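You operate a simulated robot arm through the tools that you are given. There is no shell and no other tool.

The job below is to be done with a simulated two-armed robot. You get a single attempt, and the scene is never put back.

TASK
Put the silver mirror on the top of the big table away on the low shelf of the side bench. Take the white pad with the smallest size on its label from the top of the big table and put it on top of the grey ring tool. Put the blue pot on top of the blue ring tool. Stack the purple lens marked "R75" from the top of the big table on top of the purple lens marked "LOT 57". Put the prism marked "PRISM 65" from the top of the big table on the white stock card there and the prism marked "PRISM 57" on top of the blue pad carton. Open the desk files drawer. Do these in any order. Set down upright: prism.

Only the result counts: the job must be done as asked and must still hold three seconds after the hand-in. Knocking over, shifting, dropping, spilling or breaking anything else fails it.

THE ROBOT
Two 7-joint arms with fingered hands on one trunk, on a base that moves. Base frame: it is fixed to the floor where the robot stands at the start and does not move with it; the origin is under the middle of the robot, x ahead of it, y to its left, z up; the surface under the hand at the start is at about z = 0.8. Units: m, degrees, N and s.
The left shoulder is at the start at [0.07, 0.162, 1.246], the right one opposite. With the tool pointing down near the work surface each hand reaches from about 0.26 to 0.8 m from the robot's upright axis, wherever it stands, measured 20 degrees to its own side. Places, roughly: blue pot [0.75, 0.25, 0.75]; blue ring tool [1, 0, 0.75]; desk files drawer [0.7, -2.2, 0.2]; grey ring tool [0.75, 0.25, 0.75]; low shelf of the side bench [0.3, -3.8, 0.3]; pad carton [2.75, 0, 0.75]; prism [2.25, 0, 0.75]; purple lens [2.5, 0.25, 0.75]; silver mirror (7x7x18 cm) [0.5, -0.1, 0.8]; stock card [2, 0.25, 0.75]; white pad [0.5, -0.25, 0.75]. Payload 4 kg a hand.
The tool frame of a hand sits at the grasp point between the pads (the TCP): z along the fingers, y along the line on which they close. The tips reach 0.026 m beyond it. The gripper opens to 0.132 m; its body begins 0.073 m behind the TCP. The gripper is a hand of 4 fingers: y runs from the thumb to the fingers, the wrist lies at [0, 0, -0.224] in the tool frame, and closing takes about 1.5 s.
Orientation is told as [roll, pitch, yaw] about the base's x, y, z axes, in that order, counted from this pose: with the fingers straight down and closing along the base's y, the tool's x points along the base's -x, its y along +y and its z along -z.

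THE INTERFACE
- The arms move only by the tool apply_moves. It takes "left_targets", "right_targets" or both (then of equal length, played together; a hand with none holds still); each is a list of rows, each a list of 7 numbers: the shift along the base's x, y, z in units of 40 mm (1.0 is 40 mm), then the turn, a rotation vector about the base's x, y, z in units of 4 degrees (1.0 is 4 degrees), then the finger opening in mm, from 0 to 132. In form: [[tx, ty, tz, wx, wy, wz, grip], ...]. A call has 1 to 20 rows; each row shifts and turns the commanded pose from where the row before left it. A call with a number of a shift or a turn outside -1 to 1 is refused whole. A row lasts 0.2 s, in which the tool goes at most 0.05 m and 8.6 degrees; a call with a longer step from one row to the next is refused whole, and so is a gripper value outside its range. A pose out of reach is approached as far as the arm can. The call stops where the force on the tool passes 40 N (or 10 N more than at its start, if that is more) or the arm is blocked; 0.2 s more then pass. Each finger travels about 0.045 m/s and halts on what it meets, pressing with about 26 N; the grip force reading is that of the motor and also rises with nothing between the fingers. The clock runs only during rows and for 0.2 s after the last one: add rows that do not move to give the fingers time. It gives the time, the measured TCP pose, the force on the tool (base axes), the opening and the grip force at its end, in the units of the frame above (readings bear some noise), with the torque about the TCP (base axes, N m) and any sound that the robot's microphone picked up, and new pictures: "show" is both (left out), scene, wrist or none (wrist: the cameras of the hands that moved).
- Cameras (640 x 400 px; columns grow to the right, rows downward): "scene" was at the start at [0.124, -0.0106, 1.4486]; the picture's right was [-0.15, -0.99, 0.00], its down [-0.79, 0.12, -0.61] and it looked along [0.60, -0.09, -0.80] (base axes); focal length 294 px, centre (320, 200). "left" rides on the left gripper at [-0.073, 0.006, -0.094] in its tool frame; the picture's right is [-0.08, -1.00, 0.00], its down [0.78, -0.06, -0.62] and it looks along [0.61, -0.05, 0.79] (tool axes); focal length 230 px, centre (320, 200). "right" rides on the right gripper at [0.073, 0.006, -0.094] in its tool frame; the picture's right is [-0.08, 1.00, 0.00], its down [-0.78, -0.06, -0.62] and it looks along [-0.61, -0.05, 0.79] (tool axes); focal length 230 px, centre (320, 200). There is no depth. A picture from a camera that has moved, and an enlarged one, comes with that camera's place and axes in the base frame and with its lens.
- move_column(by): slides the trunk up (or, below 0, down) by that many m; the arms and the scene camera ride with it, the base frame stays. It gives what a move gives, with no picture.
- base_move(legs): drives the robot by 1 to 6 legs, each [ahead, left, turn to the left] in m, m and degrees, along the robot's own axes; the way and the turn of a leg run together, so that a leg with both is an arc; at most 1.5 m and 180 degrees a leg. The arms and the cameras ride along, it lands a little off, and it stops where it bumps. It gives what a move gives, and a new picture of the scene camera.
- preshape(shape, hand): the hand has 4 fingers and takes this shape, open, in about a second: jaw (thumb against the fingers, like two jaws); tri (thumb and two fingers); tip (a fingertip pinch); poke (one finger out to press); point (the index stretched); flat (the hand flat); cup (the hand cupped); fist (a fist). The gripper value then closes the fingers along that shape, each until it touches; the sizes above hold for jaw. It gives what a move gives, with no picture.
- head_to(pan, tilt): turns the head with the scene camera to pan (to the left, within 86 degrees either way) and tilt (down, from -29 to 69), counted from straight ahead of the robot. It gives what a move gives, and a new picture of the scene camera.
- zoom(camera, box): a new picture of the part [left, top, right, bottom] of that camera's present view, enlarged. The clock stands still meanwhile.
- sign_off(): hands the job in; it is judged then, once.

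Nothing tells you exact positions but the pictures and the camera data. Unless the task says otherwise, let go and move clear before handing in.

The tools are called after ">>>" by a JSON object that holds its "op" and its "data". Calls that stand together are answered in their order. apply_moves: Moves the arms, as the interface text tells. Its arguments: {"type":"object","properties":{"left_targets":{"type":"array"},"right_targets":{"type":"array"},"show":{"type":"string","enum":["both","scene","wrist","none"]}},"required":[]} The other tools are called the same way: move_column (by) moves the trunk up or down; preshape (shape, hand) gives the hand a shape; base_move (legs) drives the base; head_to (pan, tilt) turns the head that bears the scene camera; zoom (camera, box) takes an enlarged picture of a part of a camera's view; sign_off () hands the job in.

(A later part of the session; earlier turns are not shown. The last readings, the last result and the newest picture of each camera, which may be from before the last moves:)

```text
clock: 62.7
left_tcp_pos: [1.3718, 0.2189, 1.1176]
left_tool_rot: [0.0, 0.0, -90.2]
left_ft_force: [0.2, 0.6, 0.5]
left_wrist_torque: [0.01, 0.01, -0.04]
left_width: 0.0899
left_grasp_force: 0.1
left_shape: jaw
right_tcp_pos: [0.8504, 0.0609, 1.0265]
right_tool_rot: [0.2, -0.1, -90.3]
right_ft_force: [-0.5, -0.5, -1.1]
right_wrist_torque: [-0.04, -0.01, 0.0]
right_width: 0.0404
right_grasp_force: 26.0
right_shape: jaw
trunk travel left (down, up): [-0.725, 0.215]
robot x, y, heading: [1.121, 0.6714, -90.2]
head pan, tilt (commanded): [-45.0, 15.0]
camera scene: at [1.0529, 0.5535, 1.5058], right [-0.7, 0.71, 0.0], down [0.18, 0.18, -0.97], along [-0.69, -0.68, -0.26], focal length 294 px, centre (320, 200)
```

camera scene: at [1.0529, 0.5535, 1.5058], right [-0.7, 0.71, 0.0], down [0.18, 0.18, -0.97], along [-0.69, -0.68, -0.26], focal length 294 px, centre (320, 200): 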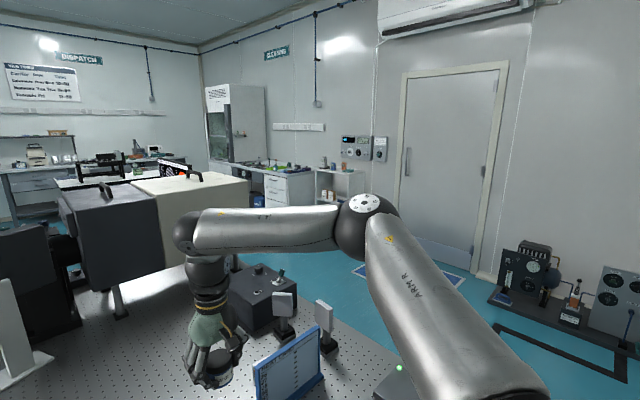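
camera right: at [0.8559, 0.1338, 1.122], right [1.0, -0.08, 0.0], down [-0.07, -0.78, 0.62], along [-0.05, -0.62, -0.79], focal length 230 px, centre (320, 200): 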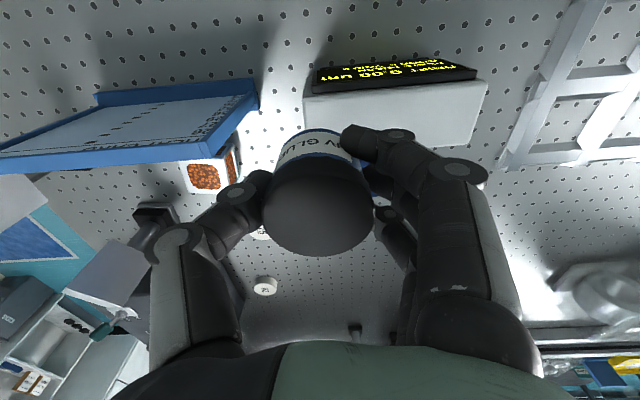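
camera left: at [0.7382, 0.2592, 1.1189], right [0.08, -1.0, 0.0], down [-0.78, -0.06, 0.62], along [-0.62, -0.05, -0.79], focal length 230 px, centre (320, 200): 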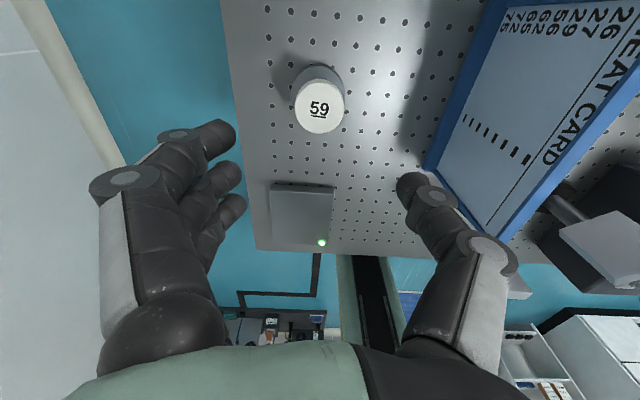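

The forearm is nearly level, so the wrist bend seems to be what limits the reach at this height. I'll raise the trunk so the forearm can slope down, then try again.

>>> {"op": "move_column", "data": {"by": 0.1}}

>>> {"op": "head_to", "data": {"pan": -15, "tilt": 50}}

>>> {"op": "apply_moves", "data": {"right_targets": [[0, 0, -0.8, 0, 0, 0, 20], [0, 0, -0.8, 0, 0, 0, 20], [0.2, 0, -0.8, 0, 0, 0, 20], [0.3, -0.3, 0, 0, 0, 0, 20], [0.3, -0.5, 0, 0, 0, 0, 20], [0.3, -0.5, 0, 0, 0, 0, 20], [0, 0, 0, 0, 0, 0, 20]], "show": "scene"}}

```text
clock: 64.0
left_tcp_pos: [1.3702, 0.2184, 1.2181]
left_tool_rot: [0.0, -0.1, -90.4]
left_ft_force: [1.3, 0.7, 0.0]
left_wrist_torque: [0.02, 0.01, -0.03]
left_width: 0.0897
left_grasp_force: 0.1
left_shape: jaw
right_tcp_pos: [0.8508, 0.0621, 1.1277]
right_tool_rot: [0.1, -0.1, -90.2]
right_ft_force: [0.4, -0.8, -0.3]
right_wrist_torque: [-0.01, 0.01, 0.03]
right_width: 0.0408
right_grasp_force: 26.0
right_shape: jaw
trunk travel left (down, up): [-0.825, 0.115]
robot x, y, heading: [1.1201, 0.6717, -90.0]
head pan, tilt (commanded): [-45.0, 15.0]
```

```text
clock: 65.0
left_tcp_pos: [1.3712, 0.2181, 1.218]
left_tool_rot: [-0.1, 0.1, -90.3]
left_ft_force: [-0.3, 0.2, 0.1]
left_wrist_torque: [0.02, 0.04, 0.01]
left_width: 0.0893
left_grasp_force: 0.0
left_shape: jaw
right_tcp_pos: [0.8516, 0.0626, 1.1289]
right_tool_rot: [0.0, -0.1, -90.3]
right_ft_force: [-0.3, 0.1, -0.9]
right_wrist_torque: [0.0, -0.01, 0.02]
right_width: 0.0408
right_grasp_force: 26.0
right_shape: jaw
trunk travel left (down, up): [-0.825, 0.115]
robot x, y, heading: [1.1192, 0.6692, -90.2]
head pan, tilt (commanded): [-15.0, 50.0]
camera scene: at [1.0988, 0.5452, 1.5523], right [-0.96, 0.26, 0.0], down [0.2, 0.74, -0.64], along [-0.17, -0.62, -0.77], focal length 294 px, centre (320, 200)
```

scene: 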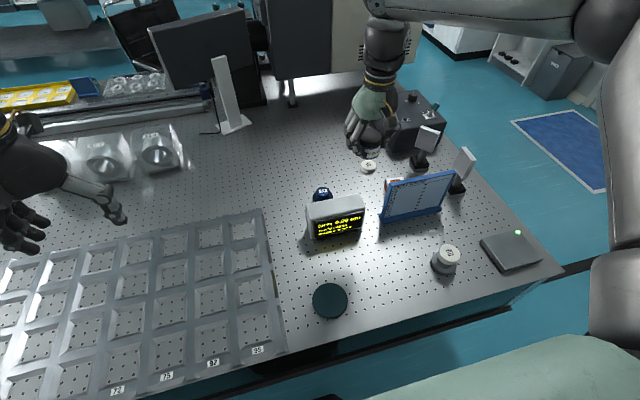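

```text
clock: 66.6
left_tcp_pos: [1.3707, 0.2191, 1.219]
left_tool_rot: [-0.1, 0.0, -90.2]
left_ft_force: [0.3, 0.0, 0.1]
left_wrist_torque: [-0.03, 0.03, 0.04]
left_width: 0.0896
left_grasp_force: 0.1
left_shape: jaw
right_tcp_pos: [0.8537, 0.0748, 1.0614]
right_tool_rot: [0.3, -0.3, -90.3]
right_ft_force: [0.2, 0.1, -1.9]
right_wrist_torque: [0.01, 0.02, 0.01]
right_width: 0.0405
right_grasp_force: 26.3
right_shape: jaw
right hand out of reach, approached as far as the arm can: row 2, 3, 4, 5, 6
trunk travel left (down, up): [-0.825, 0.115]
robot x, y, heading: [1.1203, 0.6708, -90.0]
head pan, tilt (commanded): [-15.0, 50.0]
camera scene: at [1.099, 0.5451, 1.5522], right [-0.96, 0.26, 0.0], down [0.2, 0.74, -0.64], along [-0.17, -0.62, -0.77], focal length 294 px, centre (320, 200)
```

scene: 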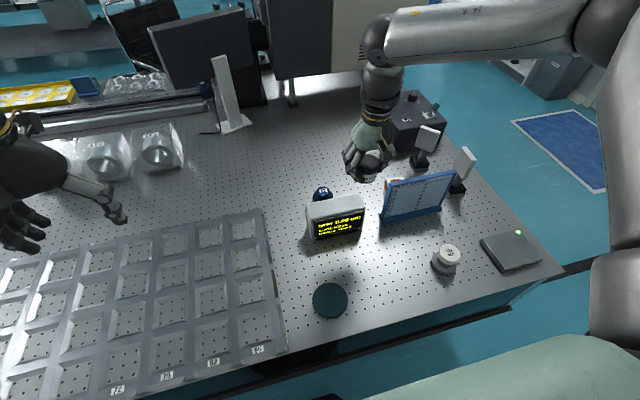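

The limit may be the wrist's turn rather than distance. The pot is round, so I'll turn the hand about the vertical toward the forearm's direction and see whether the reach opens up.

>>> {"op": "apply_moves", "data": {"right_targets": [[0, 0, 0, 0, 0, 1, 20], [0, 0, 0, 0, 0, 1, 20], [0, 0, 0, 0, 0, 1, 20], [0, 0, 0, 0, 0, 1, 20], [0, 0, 0, 0, 0, 1, 20], [0, 0, 0, 0, 0, 1, 20], [0, 0, 0, 0, 0, 0, 20]], "show": "none"}}

>>> {"op": "apply_moves", "data": {"right_targets": [[0.3, -0.3, 0, 0, 0, 0, 20], [0.3, -0.5, 0, 0, 0, 0, 20], [0.3, -0.5, 0, 0, 0, 0, 20], [0, 0, 0, 0, 0, 0, 20]], "show": "scene"}}

```text
clock: 68.2
left_tcp_pos: [1.3718, 0.2173, 1.2191]
left_tool_rot: [0.0, 0.0, -90.3]
left_ft_force: [-0.8, 0.1, 0.2]
left_wrist_torque: [0.03, -0.01, -0.04]
left_width: 0.0895
left_grasp_force: 0.0
left_shape: jaw
right_tcp_pos: [0.8521, 0.0756, 1.0588]
right_tool_rot: [0.2, -0.3, -66.3]
right_ft_force: [-0.3, -0.6, -1.7]
right_wrist_torque: [-0.05, 0.0, -0.04]
right_width: 0.0407
right_grasp_force: 26.2
right_shape: jaw
trunk travel left (down, up): [-0.825, 0.115]
robot x, y, heading: [1.1172, 0.6644, -89.9]
head pan, tilt (commanded): [-15.0, 50.0]
```

```text
clock: 69.2
left_tcp_pos: [1.3718, 0.2188, 1.2196]
left_tool_rot: [-0.1, 0.0, -90.4]
left_ft_force: [-0.3, 0.5, -0.6]
left_wrist_torque: [0.01, -0.03, 0.02]
left_width: 0.0898
left_grasp_force: 0.2
left_shape: jaw
right_tcp_pos: [0.8565, 0.0739, 1.0722]
right_tool_rot: [0.2, -0.2, -66.2]
right_ft_force: [0.6, -0.4, -0.7]
right_wrist_torque: [-0.03, 0.02, 0.04]
right_width: 0.0406
right_grasp_force: 26.0
right_shape: jaw
right hand out of reach, approached as far as the arm can: row 1, 2, 3
trunk travel left (down, up): [-0.825, 0.115]
robot x, y, heading: [1.1176, 0.6694, -90.1]
head pan, tilt (commanded): [-15.0, 50.0]
camera scene: at [1.0989, 0.5451, 1.5522], right [-0.96, 0.26, 0.0], down [0.2, 0.74, -0.64], along [-0.17, -0.62, -0.77], focal length 294 px, centre (320, 200)
```

scene: 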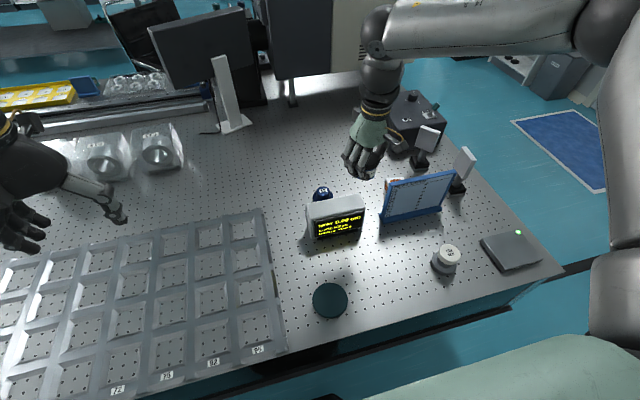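

Turning was free but did not help, so the arm seems to be in an awkward elbow posture. I'll draw the hand back to its starting posture, shift the base left so the ring tool lies 20 degrees to the right side, and extend again.

>>> {"op": "apply_moves", "data": {"right_targets": [[0, 0.8, 0.3, 0, 0, 0, 20], [0, 0.8, 0.3, 0, 0, 0, 20], [0, 0.8, 0.3, 0, 0, 0, 20], [0, 0.8, 0.3, 0, 0, 0, 20], [0, 0.3, 0.3, 0, 0, -1, 20], [0, 0, 0.3, 0, 0, -1, 20], [0, 0, 0, 0, 0, -1, 20], [0, 0, 0, 0, 0, -1, 20], [0, 0, 0, 0, 0, -1, 20], [0, 0, 0, 0, 0, -1, 20], [0, 0, 0, 0, 0, 0, 20]], "show": "none"}}

>>> {"op": "base_move", "data": {"legs": [[0, 0.09, 0]]}}

>>> {"op": "head_to", "data": {"pan": -45, "tilt": 15}}

```text
clock: 71.6
left_tcp_pos: [1.3712, 0.2191, 1.2186]
left_tool_rot: [-0.1, 0.1, -90.3]
left_ft_force: [0.1, -0.2, 0.8]
left_wrist_torque: [0.02, 0.0, -0.01]
left_width: 0.0895
left_grasp_force: 0.0
left_shape: jaw
right_tcp_pos: [0.8552, 0.2144, 1.1454]
right_tool_rot: [0.0, 0.0, -90.5]
right_ft_force: [-0.2, -0.3, -0.9]
right_wrist_torque: [0.01, 0.0, 0.01]
right_width: 0.0405
right_grasp_force: 25.5
right_shape: jaw
trunk travel left (down, up): [-0.825, 0.115]
robot x, y, heading: [1.1206, 0.668, -90.1]
head pan, tilt (commanded): [-15.0, 50.0]
```

```text
clock: 72.8
left_tcp_pos: [1.4557, 0.2179, 1.2214]
left_tool_rot: [0.2, -0.1, -90.4]
left_ft_force: [-0.9, 0.3, 0.0]
left_wrist_torque: [-0.02, -0.03, -0.02]
left_width: 0.0896
left_grasp_force: 0.1
left_shape: jaw
right_tcp_pos: [0.9417, 0.2146, 1.1443]
right_tool_rot: [0.3, 0.0, -90.4]
right_ft_force: [0.0, 0.4, -0.4]
right_wrist_torque: [0.03, -0.02, 0.0]
right_width: 0.0405
right_grasp_force: 26.6
right_shape: jaw
trunk travel left (down, up): [-0.825, 0.115]
robot x, y, heading: [1.2083, 0.6689, -90.1]
head pan, tilt (commanded): [-15.0, 50.0]
camera scene: at [1.1827, 0.5449, 1.5521], right [-0.96, 0.26, 0.0], down [0.2, 0.74, -0.64], along [-0.17, -0.62, -0.77], focal length 294 px, centre (320, 200)
```

scene: 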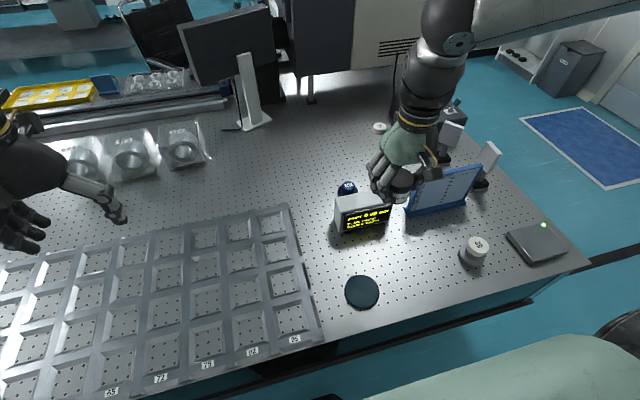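

```text
clock: 73.8
left_tcp_pos: [1.4605, 0.2186, 1.2193]
left_tool_rot: [0.0, 0.0, -90.3]
left_ft_force: [-0.1, -0.2, 0.0]
left_wrist_torque: [-0.01, -0.01, 0.01]
left_width: 0.0897
left_grasp_force: 0.0
left_shape: jaw
right_tcp_pos: [0.9446, 0.2142, 1.1451]
right_tool_rot: [0.2, -0.1, -90.4]
right_ft_force: [0.0, -0.4, -0.5]
right_wrist_torque: [-0.01, 0.0, -0.02]
right_width: 0.0407
right_grasp_force: 26.2
right_shape: jaw
trunk travel left (down, up): [-0.825, 0.115]
robot x, y, heading: [1.2094, 0.669, -90.0]
head pan, tilt (commanded): [-45.0, 15.0]
camera scene: at [1.143, 0.5533, 1.6058], right [-0.7, 0.71, 0.0], down [0.18, 0.18, -0.97], along [-0.69, -0.68, -0.26], focal length 294 px, centre (320, 200)
```

scene: 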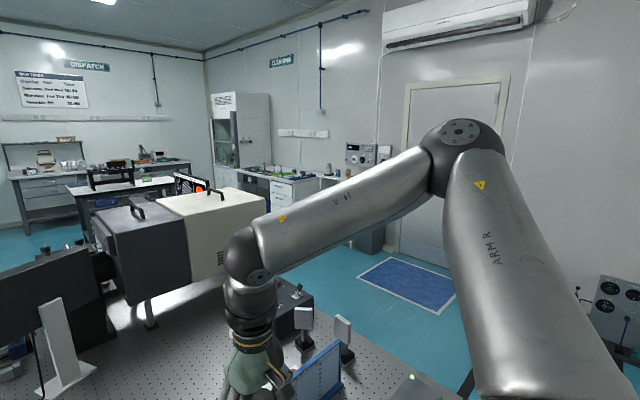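

Now I'll extend toward the ring tool along the arm's own side, sinking gradually while staying above the display box.

>>> {"op": "apply_moves", "data": {"right_targets": [[-0.055, -0.87, -0.5, 0, 0, 0, 20], [-0.055, -0.87, -0.5, 0, 0, 0, 20], [-0.055, -0.87, -0.5, 0, 0, 0, 20], [-0.055, -0.87, -0.5, 0, 0, 0, 20], [-0.055, -0.87, -0.5, 0, 0, 0, 20], [-0.055, -0.87, -0.5, 0, 0, 0, 20], [-0.055, -0.87, -0.5, 0, 0, 0, 20], [-0.055, -0.87, -0.5, 0, 0, 0, 20], [0, 0, 0, 0, 0, 0, 20]], "show": "both"}}

```text
clock: 75.8
left_tcp_pos: [1.4614, 0.2185, 1.2192]
left_tool_rot: [0.0, -0.1, -90.4]
left_ft_force: [1.0, -0.5, -0.2]
left_wrist_torque: [0.02, -0.04, 0.01]
left_width: 0.0899
left_grasp_force: 0.1
left_shape: jaw
right_tcp_pos: [0.8771, 0.0541, 1.0353]
right_tool_rot: [0.2, -0.1, -90.4]
right_ft_force: [-0.7, 0.4, -0.9]
right_wrist_torque: [-0.02, 0.02, -0.01]
right_width: 0.0405
right_grasp_force: 25.8
right_shape: jaw
right hand out of reach, approached as far as the arm can: row 5, 6, 7, 8
trunk travel left (down, up): [-0.825, 0.115]
robot x, y, heading: [1.2095, 0.6654, -90.2]
head pan, tilt (commanded): [-45.0, 15.0]
camera scene: at [1.1428, 0.5539, 1.606], right [-0.7, 0.71, 0.0], down [0.18, 0.18, -0.97], along [-0.69, -0.68, -0.26], focal length 294 px, centre (320, 200)
camera right: at [0.8829, 0.1265, 1.1295], right [1.0, -0.08, 0.0], down [-0.07, -0.78, 0.62], along [-0.05, -0.62, -0.79], focal length 230 px, centre (320, 200)
```

scene: 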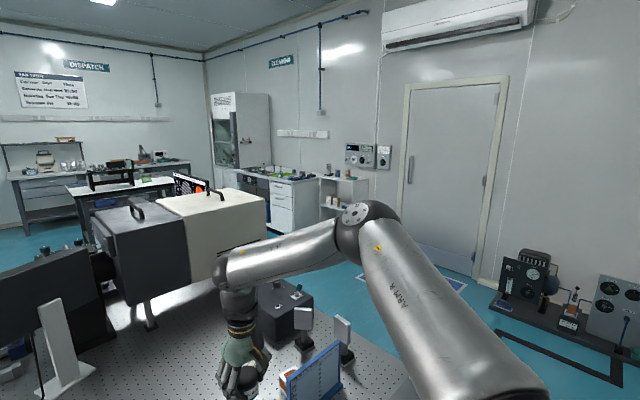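
right: 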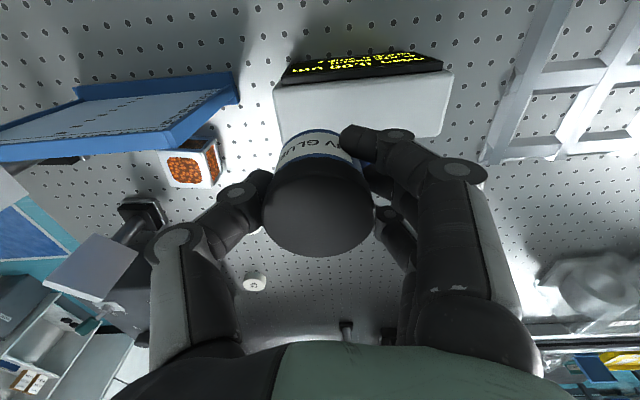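

The right arm keeps stalling at this posture, while the left arm reached further earlier. I'll set the pot back down near its old spot and redo this with the left arm from a better base position.

>>> {"op": "apply_moves", "data": {"right_targets": [[-0.39, 0.925, 0, 0, 0, 0, 20], [-0.39, 0.925, 0, 0, 0, 0, 20], [-0.39, 0.925, 0, 0, 0, 0, 20], [0, 0, -0.9, 0, 0, 0, 20], [0, 0, -0.9, 0, 0, 0, 20], [0, 0, -0.9, 0, 0, 0, 20], [0, 0, 0, 0, 0, 0, 20]], "show": "both"}}

```text
clock: 77.4
left_tcp_pos: [1.4605, 0.2187, 1.2194]
left_tool_rot: [-0.1, -0.1, -90.4]
left_ft_force: [0.1, 0.7, -0.8]
left_wrist_torque: [0.01, 0.0, -0.01]
left_width: 0.0896
left_grasp_force: 0.0
left_shape: jaw
right_tcp_pos: [0.8314, 0.1635, 0.9238]
right_tool_rot: [0.0, -0.2, -90.4]
right_ft_force: [-0.4, -0.2, -1.0]
right_wrist_torque: [0.0, -0.02, 0.02]
right_width: 0.0405
right_grasp_force: 25.8
right_shape: jaw
trunk travel left (down, up): [-0.825, 0.115]
robot x, y, heading: [1.2099, 0.668, -90.1]
head pan, tilt (commanded): [-45.0, 15.0]
camera scene: at [1.143, 0.5534, 1.6059], right [-0.7, 0.71, 0.0], down [0.18, 0.18, -0.97], along [-0.69, -0.68, -0.26], focal length 294 px, centre (320, 200)
camera right: at [0.8368, 0.2353, 1.0183], right [1.0, -0.08, 0.0], down [-0.07, -0.78, 0.62], along [-0.05, -0.62, -0.79], focal length 230 px, centre (320, 200)
```

scene: 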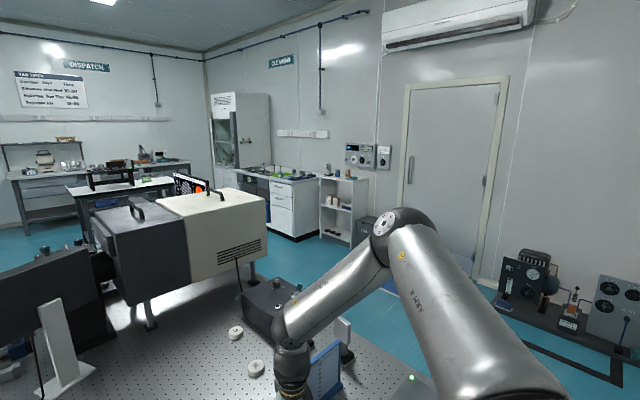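
right: 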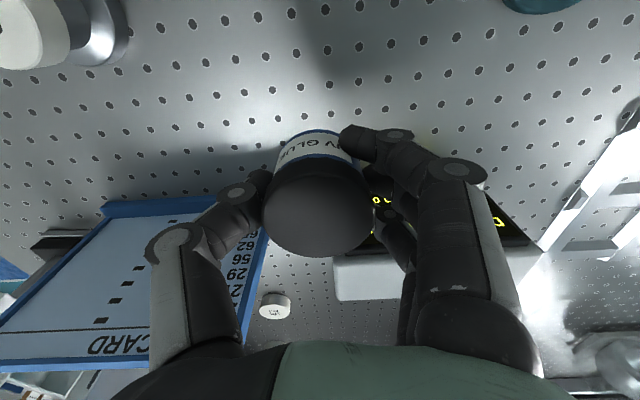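

The pot is over free table at [0.831, 0.164]. Lowering it gently back onto the table.

>>> {"op": "apply_moves", "data": {"right_targets": [[0, 0, -0.9, 0, 0, 0, 20], [0, 0, -0.9, 0, 0, 0, 20], [0, 0, -0.12, 0, 0, 0, 20], [0, 0, -0.12, 0, 0, 0, 20], [0, 0, -0.12, 0, 0, 0, 20], [0, 0, 0, 0, 0, 0, 20]], "show": "wrist"}}

```text
clock: 78.8
left_tcp_pos: [1.4612, 0.2186, 1.2187]
left_tool_rot: [-0.1, 0.0, -90.5]
left_ft_force: [0.6, -0.5, 0.2]
left_wrist_torque: [0.0, 0.02, -0.03]
left_width: 0.0896
left_grasp_force: 0.1
left_shape: jaw
right_tcp_pos: [0.822, 0.1849, 0.8836]
right_tool_rot: [0.1, -0.1, -90.4]
right_ft_force: [0.1, 0.1, -1.0]
right_wrist_torque: [0.0, -0.01, -0.04]
right_width: 0.0403
right_grasp_force: 26.4
right_shape: jaw
right hand out of reach, approached as far as the arm can: row 1, 2, 3, 4, 5
trunk travel left (down, up): [-0.825, 0.115]
robot x, y, heading: [1.2097, 0.6669, -90.1]
head pan, tilt (commanded): [-45.0, 15.0]
camera right: at [0.8273, 0.2561, 0.9773], right [1.0, -0.08, 0.0], down [-0.07, -0.78, 0.62], along [-0.05, -0.62, -0.79], focal length 230 px, centre (320, 200)
```

right: 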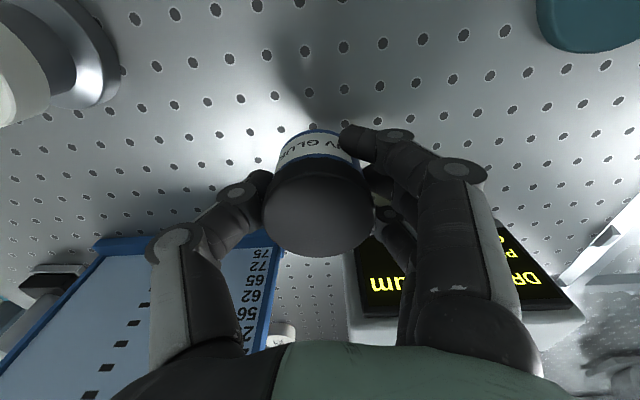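

Going down with the arm is blocked in this posture too, but the trunk can do it. I'll lower the column by 47 mm to bring the pot to the table.

>>> {"op": "move_column", "data": {"by": -0.04}}

>>> {"op": "move_column", "data": {"by": -0.008}}

>>> {"op": "zoom", "data": {"camera": "right", "box": [200, 50, 440, 250]}}

```text
clock: 79.6
left_tcp_pos: [1.4605, 0.218, 1.1791]
left_tool_rot: [0.0, 0.0, -90.3]
left_ft_force: [0.3, 0.3, 0.1]
left_wrist_torque: [-0.01, 0.03, 0.03]
left_width: 0.0896
left_grasp_force: 0.0
left_shape: jaw
right_tcp_pos: [0.8221, 0.183, 0.8434]
right_tool_rot: [0.1, -0.1, -90.3]
right_ft_force: [-0.8, 0.4, -0.7]
right_wrist_torque: [0.02, -0.01, -0.01]
right_width: 0.0404
right_grasp_force: 25.7
right_shape: jaw
trunk travel left (down, up): [-0.785, 0.155]
robot x, y, heading: [1.2088, 0.6708, -90.4]
head pan, tilt (commanded): [-45.0, 15.0]
```

```text
clock: 80.2
left_tcp_pos: [1.461, 0.218, 1.1708]
left_tool_rot: [0.1, 0.0, -90.4]
left_ft_force: [0.1, -0.1, -0.5]
left_wrist_torque: [0.02, -0.03, 0.01]
left_width: 0.0896
left_grasp_force: 0.0
left_shape: jaw
right_tcp_pos: [0.8216, 0.1829, 0.836]
right_tool_rot: [0.2, -0.1, -90.4]
right_ft_force: [0.7, -0.6, -0.3]
right_wrist_torque: [-0.02, 0.0, 0.01]
right_width: 0.0402
right_grasp_force: 26.2
right_shape: jaw
trunk travel left (down, up): [-0.777, 0.163]
robot x, y, heading: [1.2093, 0.6689, -90.3]
head pan, tilt (commanded): [-45.0, 15.0]
```

```text
2.00 times, centred on (320, 150) of right
camera zoom: at [0.8275, 0.256, 0.9294], right [1.0, -0.08, 0.0], down [-0.07, -0.78, 0.62], along [-0.05, -0.62, -0.79], focal length 460 px, centre (320, 300)
```

zoom: 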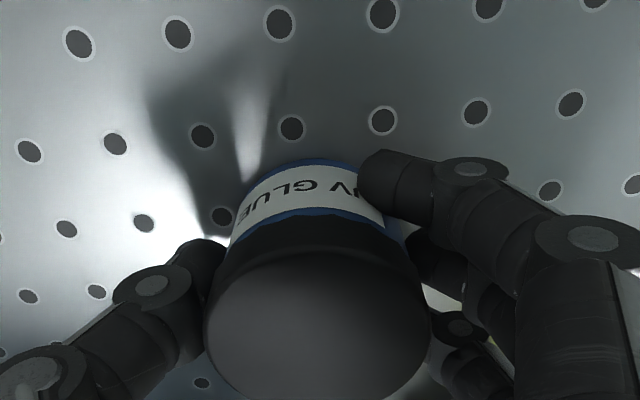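

The pot is within about 2 mm of the table. One more small lowering, then release.

>>> {"op": "move_column", "data": {"by": -0.002}}

>>> {"op": "apply_moves", "data": {"right_targets": [[0, 0, 0, 0, 0, 0, 50], [0, 0, 0, 0, 0, 0, 70], [0, 0, 0, 0, 0, 0, 84], [0, 0, 0, 0, 0, 0, 84], [0, 0, 0, 0, 0, 0, 84]], "show": "wrist"}}

```text
clock: 80.7
left_tcp_pos: [1.4611, 0.2178, 1.1698]
left_tool_rot: [0.0, -0.1, -90.3]
left_ft_force: [0.4, -1.5, -0.1]
left_wrist_torque: [-0.02, 0.04, -0.04]
left_width: 0.0894
left_grasp_force: 0.0
left_shape: jaw
right_tcp_pos: [0.8232, 0.1829, 0.8341]
right_tool_rot: [0.0, -0.2, -90.5]
right_ft_force: [-0.1, 0.1, 4.8]
right_wrist_torque: [0.02, -0.06, -0.01]
right_width: 0.0405
right_grasp_force: 25.7
right_shape: jaw
trunk travel left (down, up): [-0.775, 0.165]
robot x, y, heading: [1.2081, 0.6676, -90.0]
head pan, tilt (commanded): [-45.0, 15.0]
```

```text
clock: 81.9
left_tcp_pos: [1.4613, 0.2181, 1.1696]
left_tool_rot: [0.0, 0.0, -90.5]
left_ft_force: [-0.4, 0.2, 0.0]
left_wrist_torque: [-0.01, -0.03, 0.01]
left_width: 0.0896
left_grasp_force: 0.0
left_shape: jaw
right_tcp_pos: [0.8221, 0.1827, 0.8335]
right_tool_rot: [0.1, -0.1, -90.4]
right_ft_force: [-0.7, 0.5, -0.4]
right_wrist_torque: [0.01, -0.02, 0.01]
right_width: 0.0834
right_grasp_force: 0.0
right_shape: jaw
trunk travel left (down, up): [-0.775, 0.165]
robot x, y, heading: [1.2103, 0.6696, -90.0]
head pan, tilt (commanded): [-45.0, 15.0]
camera right: at [0.8275, 0.256, 0.9274], right [1.0, -0.08, 0.0], down [-0.07, -0.78, 0.62], along [-0.05, -0.62, -0.79], focal length 230 px, centre (320, 200)
```

right: 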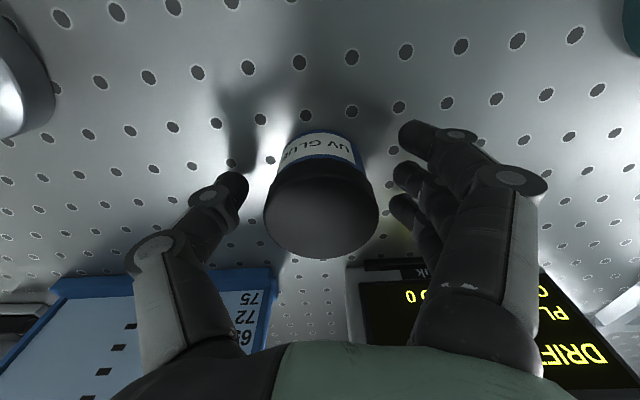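

The pot stands on the table at about [0.822, 0.183]. I'll rise by trunk, fold the right hand back, and re-measure.

>>> {"op": "move_column", "data": {"by": 0.12}}

>>> {"op": "apply_moves", "data": {"right_targets": [[0, 0, 0.9, 0, 0, 0, 84], [0, 0, 0.9, 0, 0, 0, 84], [0.4, 0.2, 0.8, 0, 0, 0, 84], [0.8, 0.2, 0.5, 0, 0, 0, 84], [0.8, 0.2, 0.5, 0, 0, 0, 84], [0.8, 0.2, 0.5, 0, 0, 0, 84], [0.8, 0.1, 0.3, 0, 0, 0, 84], [0, 0, 0, 0, 0, 0, 84]], "show": "none"}}

>>> {"op": "head_to", "data": {"pan": -20, "tilt": 50}}

```text
clock: 83.4
left_tcp_pos: [1.4597, 0.2186, 1.2889]
left_tool_rot: [-0.1, 0.0, -90.3]
left_ft_force: [0.2, -1.4, -0.6]
left_wrist_torque: [0.0, 0.0, -0.01]
left_width: 0.0898
left_grasp_force: 0.1
left_shape: jaw
right_tcp_pos: [0.8212, 0.183, 0.9533]
right_tool_rot: [0.1, -0.2, -90.4]
right_ft_force: [0.6, -0.2, 0.4]
right_wrist_torque: [-0.01, 0.0, 0.02]
right_width: 0.0835
right_grasp_force: 0.1
right_shape: jaw
trunk travel left (down, up): [-0.895, 0.045]
robot x, y, heading: [1.204, 0.6662, -90.4]
head pan, tilt (commanded): [-45.0, 15.0]
```

```text
clock: 85.2
left_tcp_pos: [1.459, 0.2187, 1.2888]
left_tool_rot: [0.0, 0.1, -90.4]
left_ft_force: [-0.4, 0.0, 0.1]
left_wrist_torque: [-0.01, 0.0, -0.02]
left_width: 0.0895
left_grasp_force: 0.0
left_shape: jaw
right_tcp_pos: [0.9667, 0.2186, 1.1295]
right_tool_rot: [0.1, -0.1, -90.4]
right_ft_force: [-0.1, -0.6, -0.6]
right_wrist_torque: [-0.01, -0.01, -0.01]
right_width: 0.0836
right_grasp_force: 0.0
right_shape: jaw
trunk travel left (down, up): [-0.895, 0.045]
robot x, y, heading: [1.2098, 0.6672, -90.1]
head pan, tilt (commanded): [-45.0, 15.0]
```

```text
clock: 86.2
left_tcp_pos: [1.461, 0.2187, 1.2894]
left_tool_rot: [0.0, -0.1, -90.4]
left_ft_force: [0.6, -0.2, 0.8]
left_wrist_torque: [0.03, -0.02, -0.02]
left_width: 0.0896
left_grasp_force: 0.0
left_shape: jaw
right_tcp_pos: [0.9679, 0.2182, 1.1292]
right_tool_rot: [0.1, -0.1, -90.4]
right_ft_force: [0.4, -0.4, 0.2]
right_wrist_torque: [0.0, -0.03, 0.01]
right_width: 0.0835
right_grasp_force: 0.0
right_shape: jaw
trunk travel left (down, up): [-0.895, 0.045]
robot x, y, heading: [1.2093, 0.6679, -90.3]
head pan, tilt (commanded): [-20.0, 50.0]
camera scene: at [1.1829, 0.547, 1.6223], right [-0.94, 0.35, 0.0], down [0.27, 0.72, -0.64], along [-0.22, -0.6, -0.77], focal length 294 px, centre (320, 200)
```

scene: 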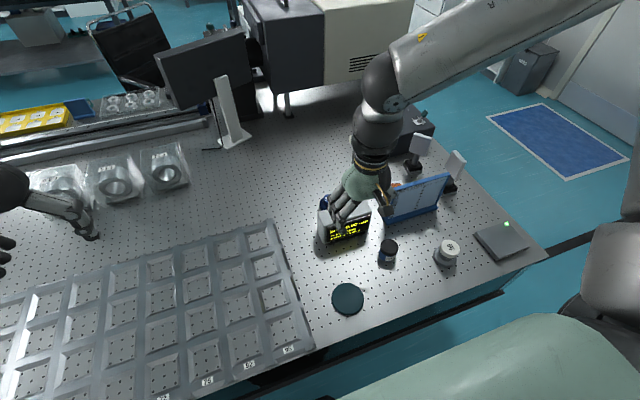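

The pot stands safely. Now I'll raise the right hand, lower the trunk to normal, and strafe right to x of about 0.67 so the left arm can do the job.

>>> {"op": "apply_moves", "data": {"right_targets": [[0, 0.1, 0.9, 0, 0, 0, 84], [0, 0.1, 0.9, 0, 0, 0, 84], [0, 0, 0.9, 0, 0, 0, 84], [0, 0, 0.9, 0, 0, 0, 84], [0, 0, 0, 0, 0, 0, 84]], "show": "none"}}

>>> {"op": "move_column", "data": {"by": -0.14}}

>>> {"op": "base_move", "data": {"legs": [[-0.03, 0, 0], [0, -0.54, 0]]}}

>>> {"op": "head_to", "data": {"pan": 10, "tilt": 55}}

```text
clock: 87.4
left_tcp_pos: [1.4615, 0.2182, 1.2874]
left_tool_rot: [0.0, 0.0, -90.4]
left_ft_force: [0.4, 0.5, -0.2]
left_wrist_torque: [-0.01, 0.01, -0.04]
left_width: 0.0895
left_grasp_force: 0.0
left_shape: jaw
right_tcp_pos: [0.9683, 0.2296, 1.2728]
right_tool_rot: [0.2, -0.1, -90.4]
right_ft_force: [-0.4, -0.1, 0.0]
right_wrist_torque: [-0.01, 0.01, 0.01]
right_width: 0.0833
right_grasp_force: 0.0
right_shape: jaw
trunk travel left (down, up): [-0.895, 0.045]
robot x, y, heading: [1.2098, 0.6703, -90.0]
head pan, tilt (commanded): [-20.0, 50.0]
```

```text
clock: 89.1
left_tcp_pos: [1.4611, 0.2187, 1.1497]
left_tool_rot: [-0.1, 0.1, -90.4]
left_ft_force: [-0.2, -1.3, 0.0]
left_wrist_torque: [-0.02, 0.02, 0.02]
left_width: 0.0895
left_grasp_force: 0.0
left_shape: jaw
right_tcp_pos: [0.9686, 0.2276, 1.1336]
right_tool_rot: [0.1, -0.1, -90.5]
right_ft_force: [-0.6, -0.3, 0.7]
right_wrist_torque: [0.0, -0.05, -0.02]
right_width: 0.0833
right_grasp_force: 0.0
right_shape: jaw
trunk travel left (down, up): [-0.755, 0.185]
robot x, y, heading: [1.2036, 0.6651, -90.3]
head pan, tilt (commanded): [-20.0, 50.0]
```

```text
clock: 92.6
left_tcp_pos: [0.9333, 0.2512, 1.1487]
left_tool_rot: [-0.2, 0.0, -89.1]
left_ft_force: [-0.1, 0.3, 0.2]
left_wrist_torque: [-0.04, 0.01, 0.01]
left_width: 0.0896
left_grasp_force: 0.0
left_shape: jaw
right_tcp_pos: [0.4419, 0.2491, 1.1332]
right_tool_rot: [0.1, -0.1, -89.1]
right_ft_force: [-0.2, 0.5, -0.2]
right_wrist_torque: [0.0, 0.04, 0.04]
right_width: 0.0837
right_grasp_force: 0.0
right_shape: jaw
trunk travel left (down, up): [-0.755, 0.185]
robot x, y, heading: [0.6697, 0.6965, -89.0]
head pan, tilt (commanded): [-20.0, 50.0]
camera scene: at [0.6484, 0.5735, 1.4822], right [-0.95, 0.33, 0.0], down [0.25, 0.72, -0.64], along [-0.21, -0.61, -0.77], focal length 294 px, centre (320, 200)
```

scene: 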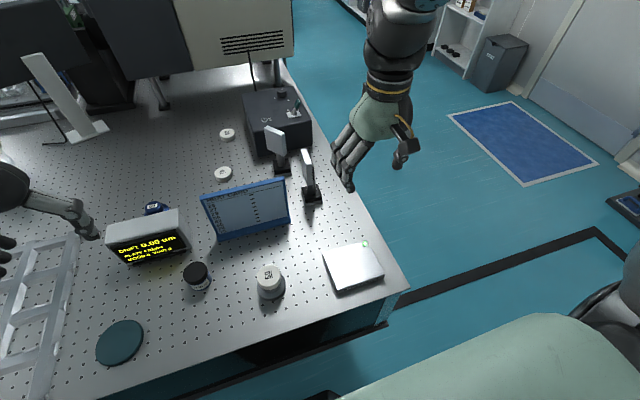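

```text
clock: 93.6
left_tcp_pos: [0.9326, 0.2506, 1.15]
left_tool_rot: [0.1, 0.0, -89.1]
left_ft_force: [-0.3, -0.4, 1.1]
left_wrist_torque: [0.0, 0.0, 0.02]
left_width: 0.0895
left_grasp_force: 0.0
left_shape: jaw
right_tcp_pos: [0.4409, 0.2505, 1.1333]
right_tool_rot: [0.1, -0.2, -89.1]
right_ft_force: [0.0, 0.3, -0.1]
right_wrist_torque: [0.03, 0.0, -0.04]
right_width: 0.0835
right_grasp_force: 0.1
right_shape: jaw
trunk travel left (down, up): [-0.755, 0.185]
robot x, y, heading: [0.6722, 0.6993, -88.9]
head pan, tilt (commanded): [10.0, 55.0]
camera scene: at [0.6862, 0.5754, 1.4757], right [-0.98, -0.19, 0.0], down [-0.16, 0.8, -0.57], along [0.11, -0.56, -0.82], focal length 294 px, centre (320, 200)
```

scene: 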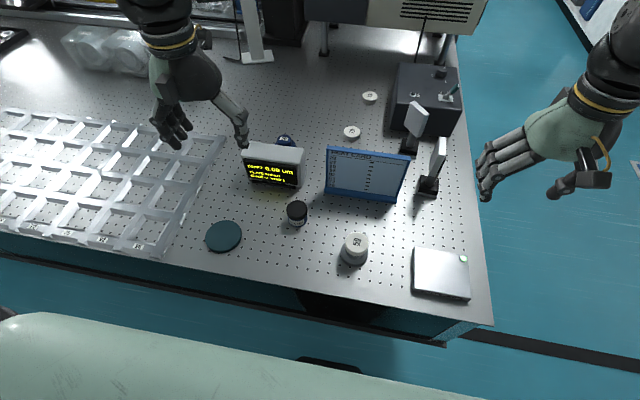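

Robot is at [0.671, 0.698]. I'll trim the heading, edge forward, then bring the left hand over the pot at about [0.822, 0.183].

>>> {"op": "base_move", "data": {"legs": [[0.03, 0, -0.9]]}}

>>> {"op": "apply_moves", "data": {"left_targets": [[-0.8, -0.25, -0.4, 0, 0, 0, 84], [-0.8, -0.25, -0.5, 0, 0, 0, 84], [-0.7, -0.2, -0.5, 0, 0, 0, 84], [-0.4, -0.2, -0.6, 0, 0, 0, 84], [0, 0, -0.9, 0, 0, 0, 84], [0, 0, -0.5, 0, 0, 0, 84], [0, 0, 0, 0, 0, 0, 84]], "show": "both"}}

>>> {"op": "zoom", "data": {"camera": "left", "box": [200, 50, 440, 200]}}

>>> {"op": "zoom", "data": {"camera": "scene", "box": [200, 110, 360, 230]}}

```text
clock: 94.4
left_tcp_pos: [0.9265, 0.2229, 1.1519]
left_tool_rot: [0.0, -0.4, -90.0]
left_ft_force: [0.2, 0.4, 0.2]
left_wrist_torque: [-0.07, 0.05, 0.01]
left_width: 0.0894
left_grasp_force: 0.1
left_shape: jaw
right_tcp_pos: [0.4343, 0.2292, 1.1358]
right_tool_rot: [0.1, -0.5, -90.0]
right_ft_force: [0.5, 1.1, 1.3]
right_wrist_torque: [-0.08, 0.0, -0.01]
right_width: 0.0835
right_grasp_force: 0.0
right_shape: jaw
trunk travel left (down, up): [-0.755, 0.185]
robot x, y, heading: [0.6693, 0.6658, -90.0]
head pan, tilt (commanded): [10.0, 55.0]
camera scene: at [0.6851, 0.5531, 1.4765], right [-0.98, -0.18, 0.0], down [-0.14, 0.8, -0.58], along [0.1, -0.57, -0.82], focal length 294 px, centre (320, 200)
```

scene: 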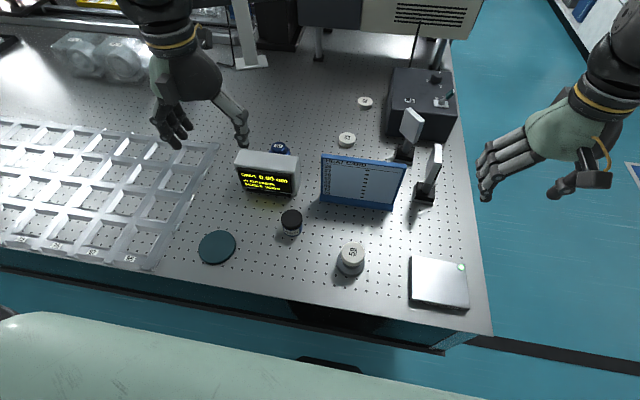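

```text
clock: 96.0
left_tcp_pos: [0.8179, 0.1828, 1.0129]
left_tool_rot: [0.0, -0.1, -89.9]
left_ft_force: [0.1, 0.3, 0.0]
left_wrist_torque: [-0.01, 0.0, 0.01]
left_width: 0.0845
left_grasp_force: 0.0
left_shape: jaw
right_tcp_pos: [0.4329, 0.2248, 1.1335]
right_tool_rot: [0.1, -0.2, -90.0]
right_ft_force: [0.5, 0.1, 0.1]
right_wrist_torque: [0.0, -0.01, 0.02]
right_width: 0.0834
right_grasp_force: 0.0
right_shape: jaw
trunk travel left (down, up): [-0.755, 0.185]
robot x, y, heading: [0.6691, 0.6634, -89.8]
head pan, tilt (commanded): [10.0, 55.0]
camera scene: at [0.6842, 0.5454, 1.4757], right [-0.98, -0.18, 0.0], down [-0.14, 0.81, -0.57], along [0.1, -0.56, -0.82], focal length 294 px, centre (320, 200)
camera left: at [0.8239, 0.1092, 1.1067], right [-1.0, -0.08, 0.0], down [-0.06, 0.79, 0.62], along [-0.05, 0.61, -0.79], focal length 230 px, centre (320, 200)
```

scene: 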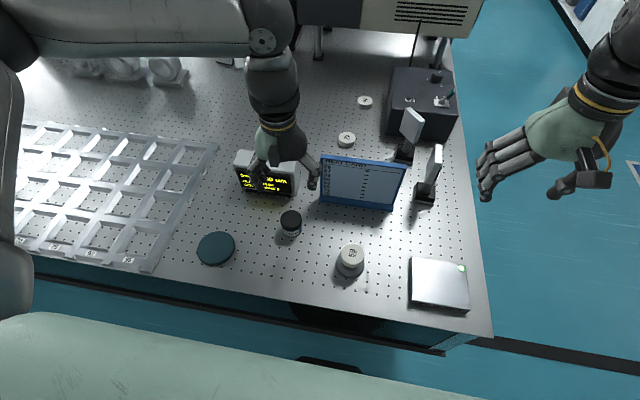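
left: 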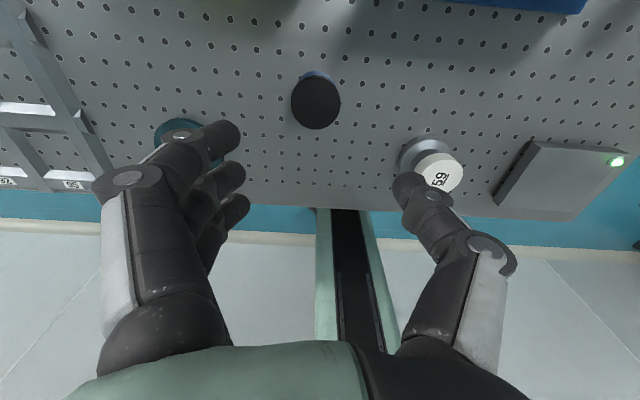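

```text
2.67 times, centred on (320, 125) of left
camera zoom: at [0.8239, 0.1092, 1.1067], right [-1.0, -0.08, 0.0], down [-0.06, 0.79, 0.62], along [-0.05, 0.61, -0.79], focal length 614 px, centre (320, 400)
```

zoom: 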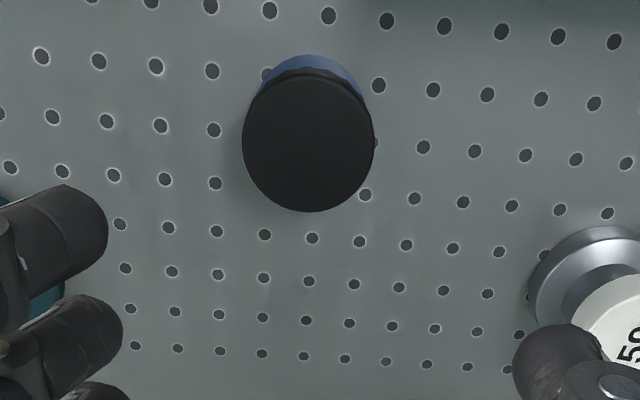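

```text
3.33 times, centred on (280, 170) of scene
camera zoom: at [0.6842, 0.5454, 1.4757], right [-0.98, -0.18, 0.0], down [-0.14, 0.81, -0.57], along [0.1, -0.56, -0.82], focal length 980 px, centre (453, 300)
```

zoom: 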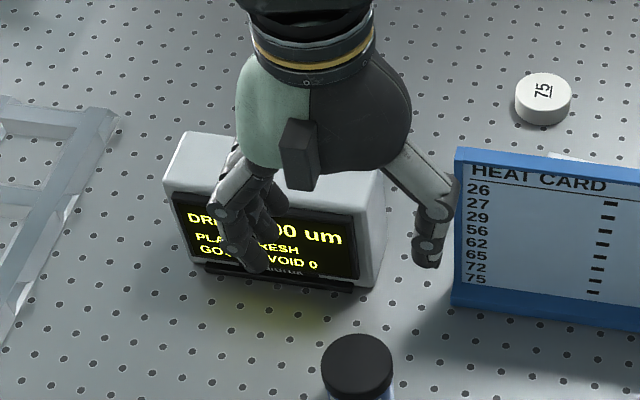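

The pot is at [0.823, 0.179]. Descending with the left hand and closing.

>>> {"op": "apply_moves", "data": {"left_targets": [[0.12, -0.1, -0.9, 0, 0, 0, 84], [0, 0, -0.9, 0, 0, 0, 84], [0, 0, -0.9, 0, 0, 0, 84], [0, 0, -0.9, 0, 0, 0, 84], [0, 0, -0.42, 0, 0, 0, 84], [0, 0, -0.42, 0, 0, 0, 84], [0, 0, 0, 0, 0, 0, 84]], "show": "both"}}

```text
clock: 97.6
left_tcp_pos: [0.8211, 0.1776, 0.8356]
left_tool_rot: [0.0, 0.0, -90.0]
left_ft_force: [0.4, 0.3, -0.2]
left_wrist_torque: [0.02, -0.01, 0.04]
left_width: 0.0843
left_grasp_force: 0.2
left_shape: jaw
right_tcp_pos: [0.4337, 0.2247, 1.1325]
right_tool_rot: [0.1, 0.0, -90.0]
right_ft_force: [1.1, 0.2, -0.7]
right_wrist_torque: [-0.01, 0.0, 0.01]
right_width: 0.0837
right_grasp_force: 0.0
right_shape: jaw
trunk travel left (down, up): [-0.755, 0.185]
robot x, y, heading: [0.6702, 0.6678, -89.8]
head pan, tilt (commanded): [10.0, 55.0]
camera scene: at [0.6846, 0.5449, 1.4757], right [-0.98, -0.18, 0.0], down [-0.14, 0.81, -0.57], along [0.1, -0.56, -0.82], focal length 294 px, centre (320, 200)
camera left: at [0.8274, 0.1048, 0.9303], right [-1.0, -0.08, 0.0], down [-0.06, 0.79, 0.62], along [-0.05, 0.61, -0.79], focal length 230 px, centre (320, 200)
```

scene: 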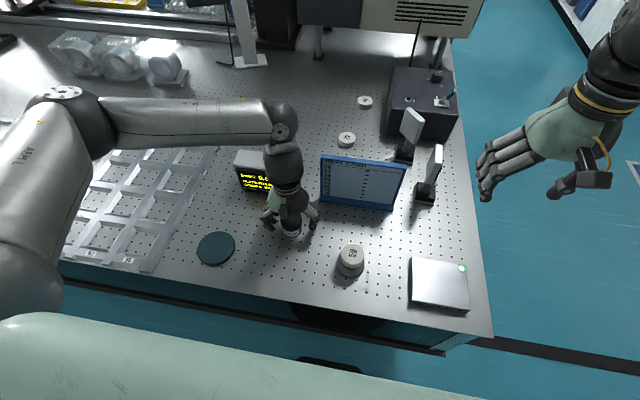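
left: 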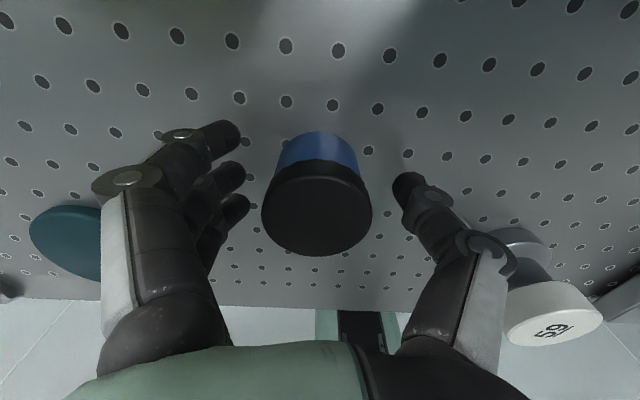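

Well centred. Closing on the pot and lifting.

>>> {"op": "apply_moves", "data": {"left_targets": [[0, 0, 0, 0, 0, 0, 30], [0, 0, 0, 0, 0, 0, 30], [0, 0, 0, 0, 0, 0, 30], [0, 0, 0, 0, 0, 0, 30], [0, 0, 0, 0, 0, 0, 30], [0, 0, 0, 0, 0, 0, 20], [0, 0, 0, 0, 0, 0, 20], [0, 0, 0.5, 0, 0, 0, 20], [0, 0, 0.9, 0, 0, 0, 20], [0, 0, 0.9, 0, 0, 0, 20], [0, 0, 0.9, 0, 0, 0, 20], [0, 0, 0.6, 0, 0, 0, 20], [0, 0, 0, 0, 0, 0, 20]], "show": "wrist"}}

```text
clock: 100.4
left_tcp_pos: [0.8209, 0.1764, 0.9874]
left_tool_rot: [0.0, 0.0, -90.0]
left_ft_force: [0.8, -0.1, -1.4]
left_wrist_torque: [-0.03, 0.0, -0.03]
left_width: 0.0399
left_grasp_force: 26.0
left_shape: jaw
right_tcp_pos: [0.4341, 0.2231, 1.1334]
right_tool_rot: [0.1, -0.1, -89.9]
right_ft_force: [0.4, -0.2, -0.2]
right_wrist_torque: [0.02, -0.01, -0.03]
right_width: 0.0836
right_grasp_force: 0.0
right_shape: jaw
trunk travel left (down, up): [-0.755, 0.185]
robot x, y, heading: [0.669, 0.6631, -89.9]
head pan, tilt (commanded): [10.0, 55.0]
camera left: at [0.8267, 0.1034, 1.0805], right [-1.0, -0.08, 0.0], down [-0.06, 0.79, 0.62], along [-0.05, 0.61, -0.79], focal length 230 px, centre (320, 200)
```

left: 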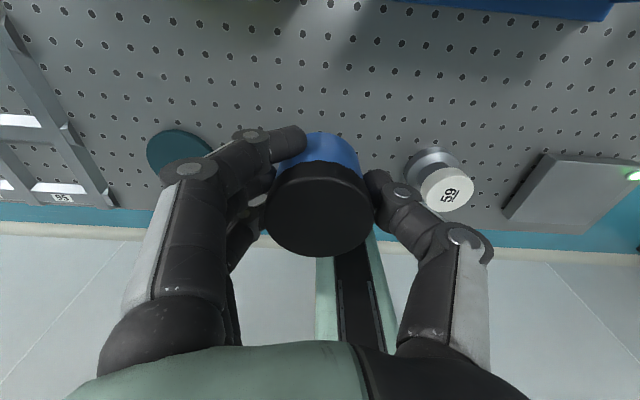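

The pot is up. Carrying it with the left arm over the display box to the ring tool.

>>> {"op": "apply_moves", "data": {"left_targets": [[0.6, -0.6, 0.1, 0, 0, 0, 20], [0.6, -0.6, 0.1, 0, 0, 0, 20], [0.35, -0.9, 0, 0, 0, 0, 20], [0.35, -0.9, 0, 0, 0, 0, 20], [0.35, -0.9, 0, 0, 0, 0, 20], [0.2, -0.95, 0, 0, 0, 0, 20], [0.2, -0.95, 0, 0, 0, 0, 20], [0, 0, 0, 0, 0, 0, 20]], "show": "both"}}

>>> {"op": "zoom", "data": {"camera": "left", "box": [200, 0, 440, 200]}}

```text
clock: 102.2
left_tcp_pos: [0.9296, -0.056, 0.9962]
left_tool_rot: [-0.2, -0.2, -90.1]
left_ft_force: [0.1, 0.3, -1.1]
left_wrist_torque: [-0.03, 0.02, -0.03]
left_width: 0.0393
left_grasp_force: 26.5
left_shape: jaw
right_tcp_pos: [0.4365, 0.2241, 1.1353]
right_tool_rot: [0.0, -0.2, -90.1]
right_ft_force: [-0.1, 0.2, 1.1]
right_wrist_torque: [0.01, 0.03, -0.04]
right_width: 0.0836
right_grasp_force: 0.1
right_shape: jaw
trunk travel left (down, up): [-0.755, 0.185]
robot x, y, heading: [0.6681, 0.6621, -89.9]
head pan, tilt (commanded): [10.0, 55.0]
camera scene: at [0.6877, 0.546, 1.4759], right [-0.98, -0.18, 0.0], down [-0.15, 0.81, -0.57], along [0.1, -0.57, -0.82], focal length 294 px, centre (320, 200)
camera left: at [0.9372, -0.1281, 1.0889], right [-1.0, -0.08, 0.0], down [-0.06, 0.79, 0.61], along [-0.05, 0.61, -0.79], focal length 230 px, centre (320, 200)
```

scene: 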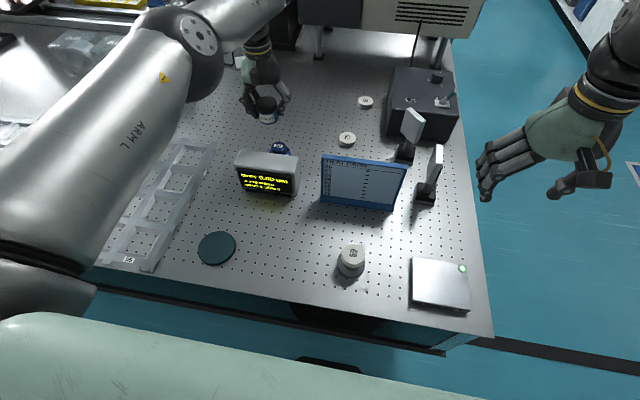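
left: 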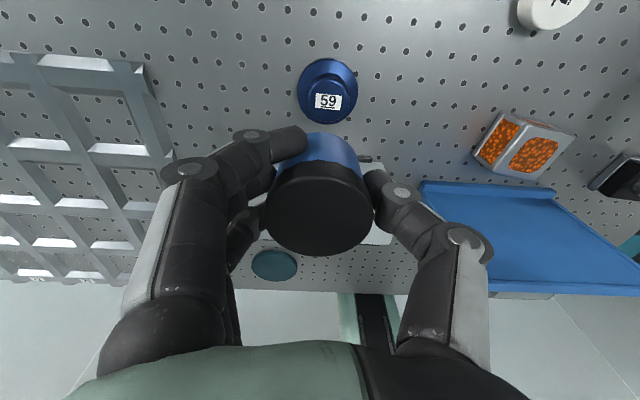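

```text
2.00 times, centred on (320, 100) of left
camera zoom: at [0.9372, -0.1281, 1.0889], right [-1.0, -0.08, 0.0], down [-0.06, 0.79, 0.61], along [-0.05, 0.61, -0.79], focal length 460 px, centre (320, 400)
```

zoom: 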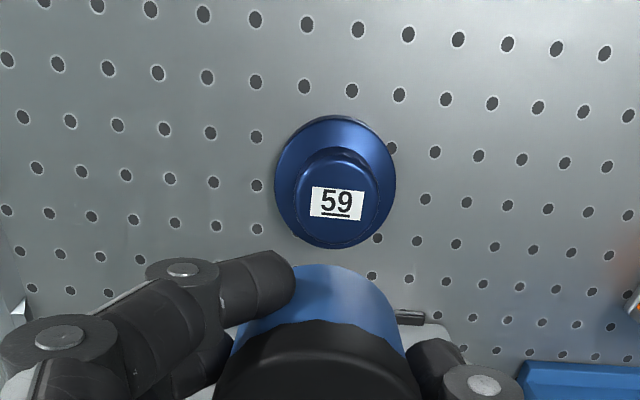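

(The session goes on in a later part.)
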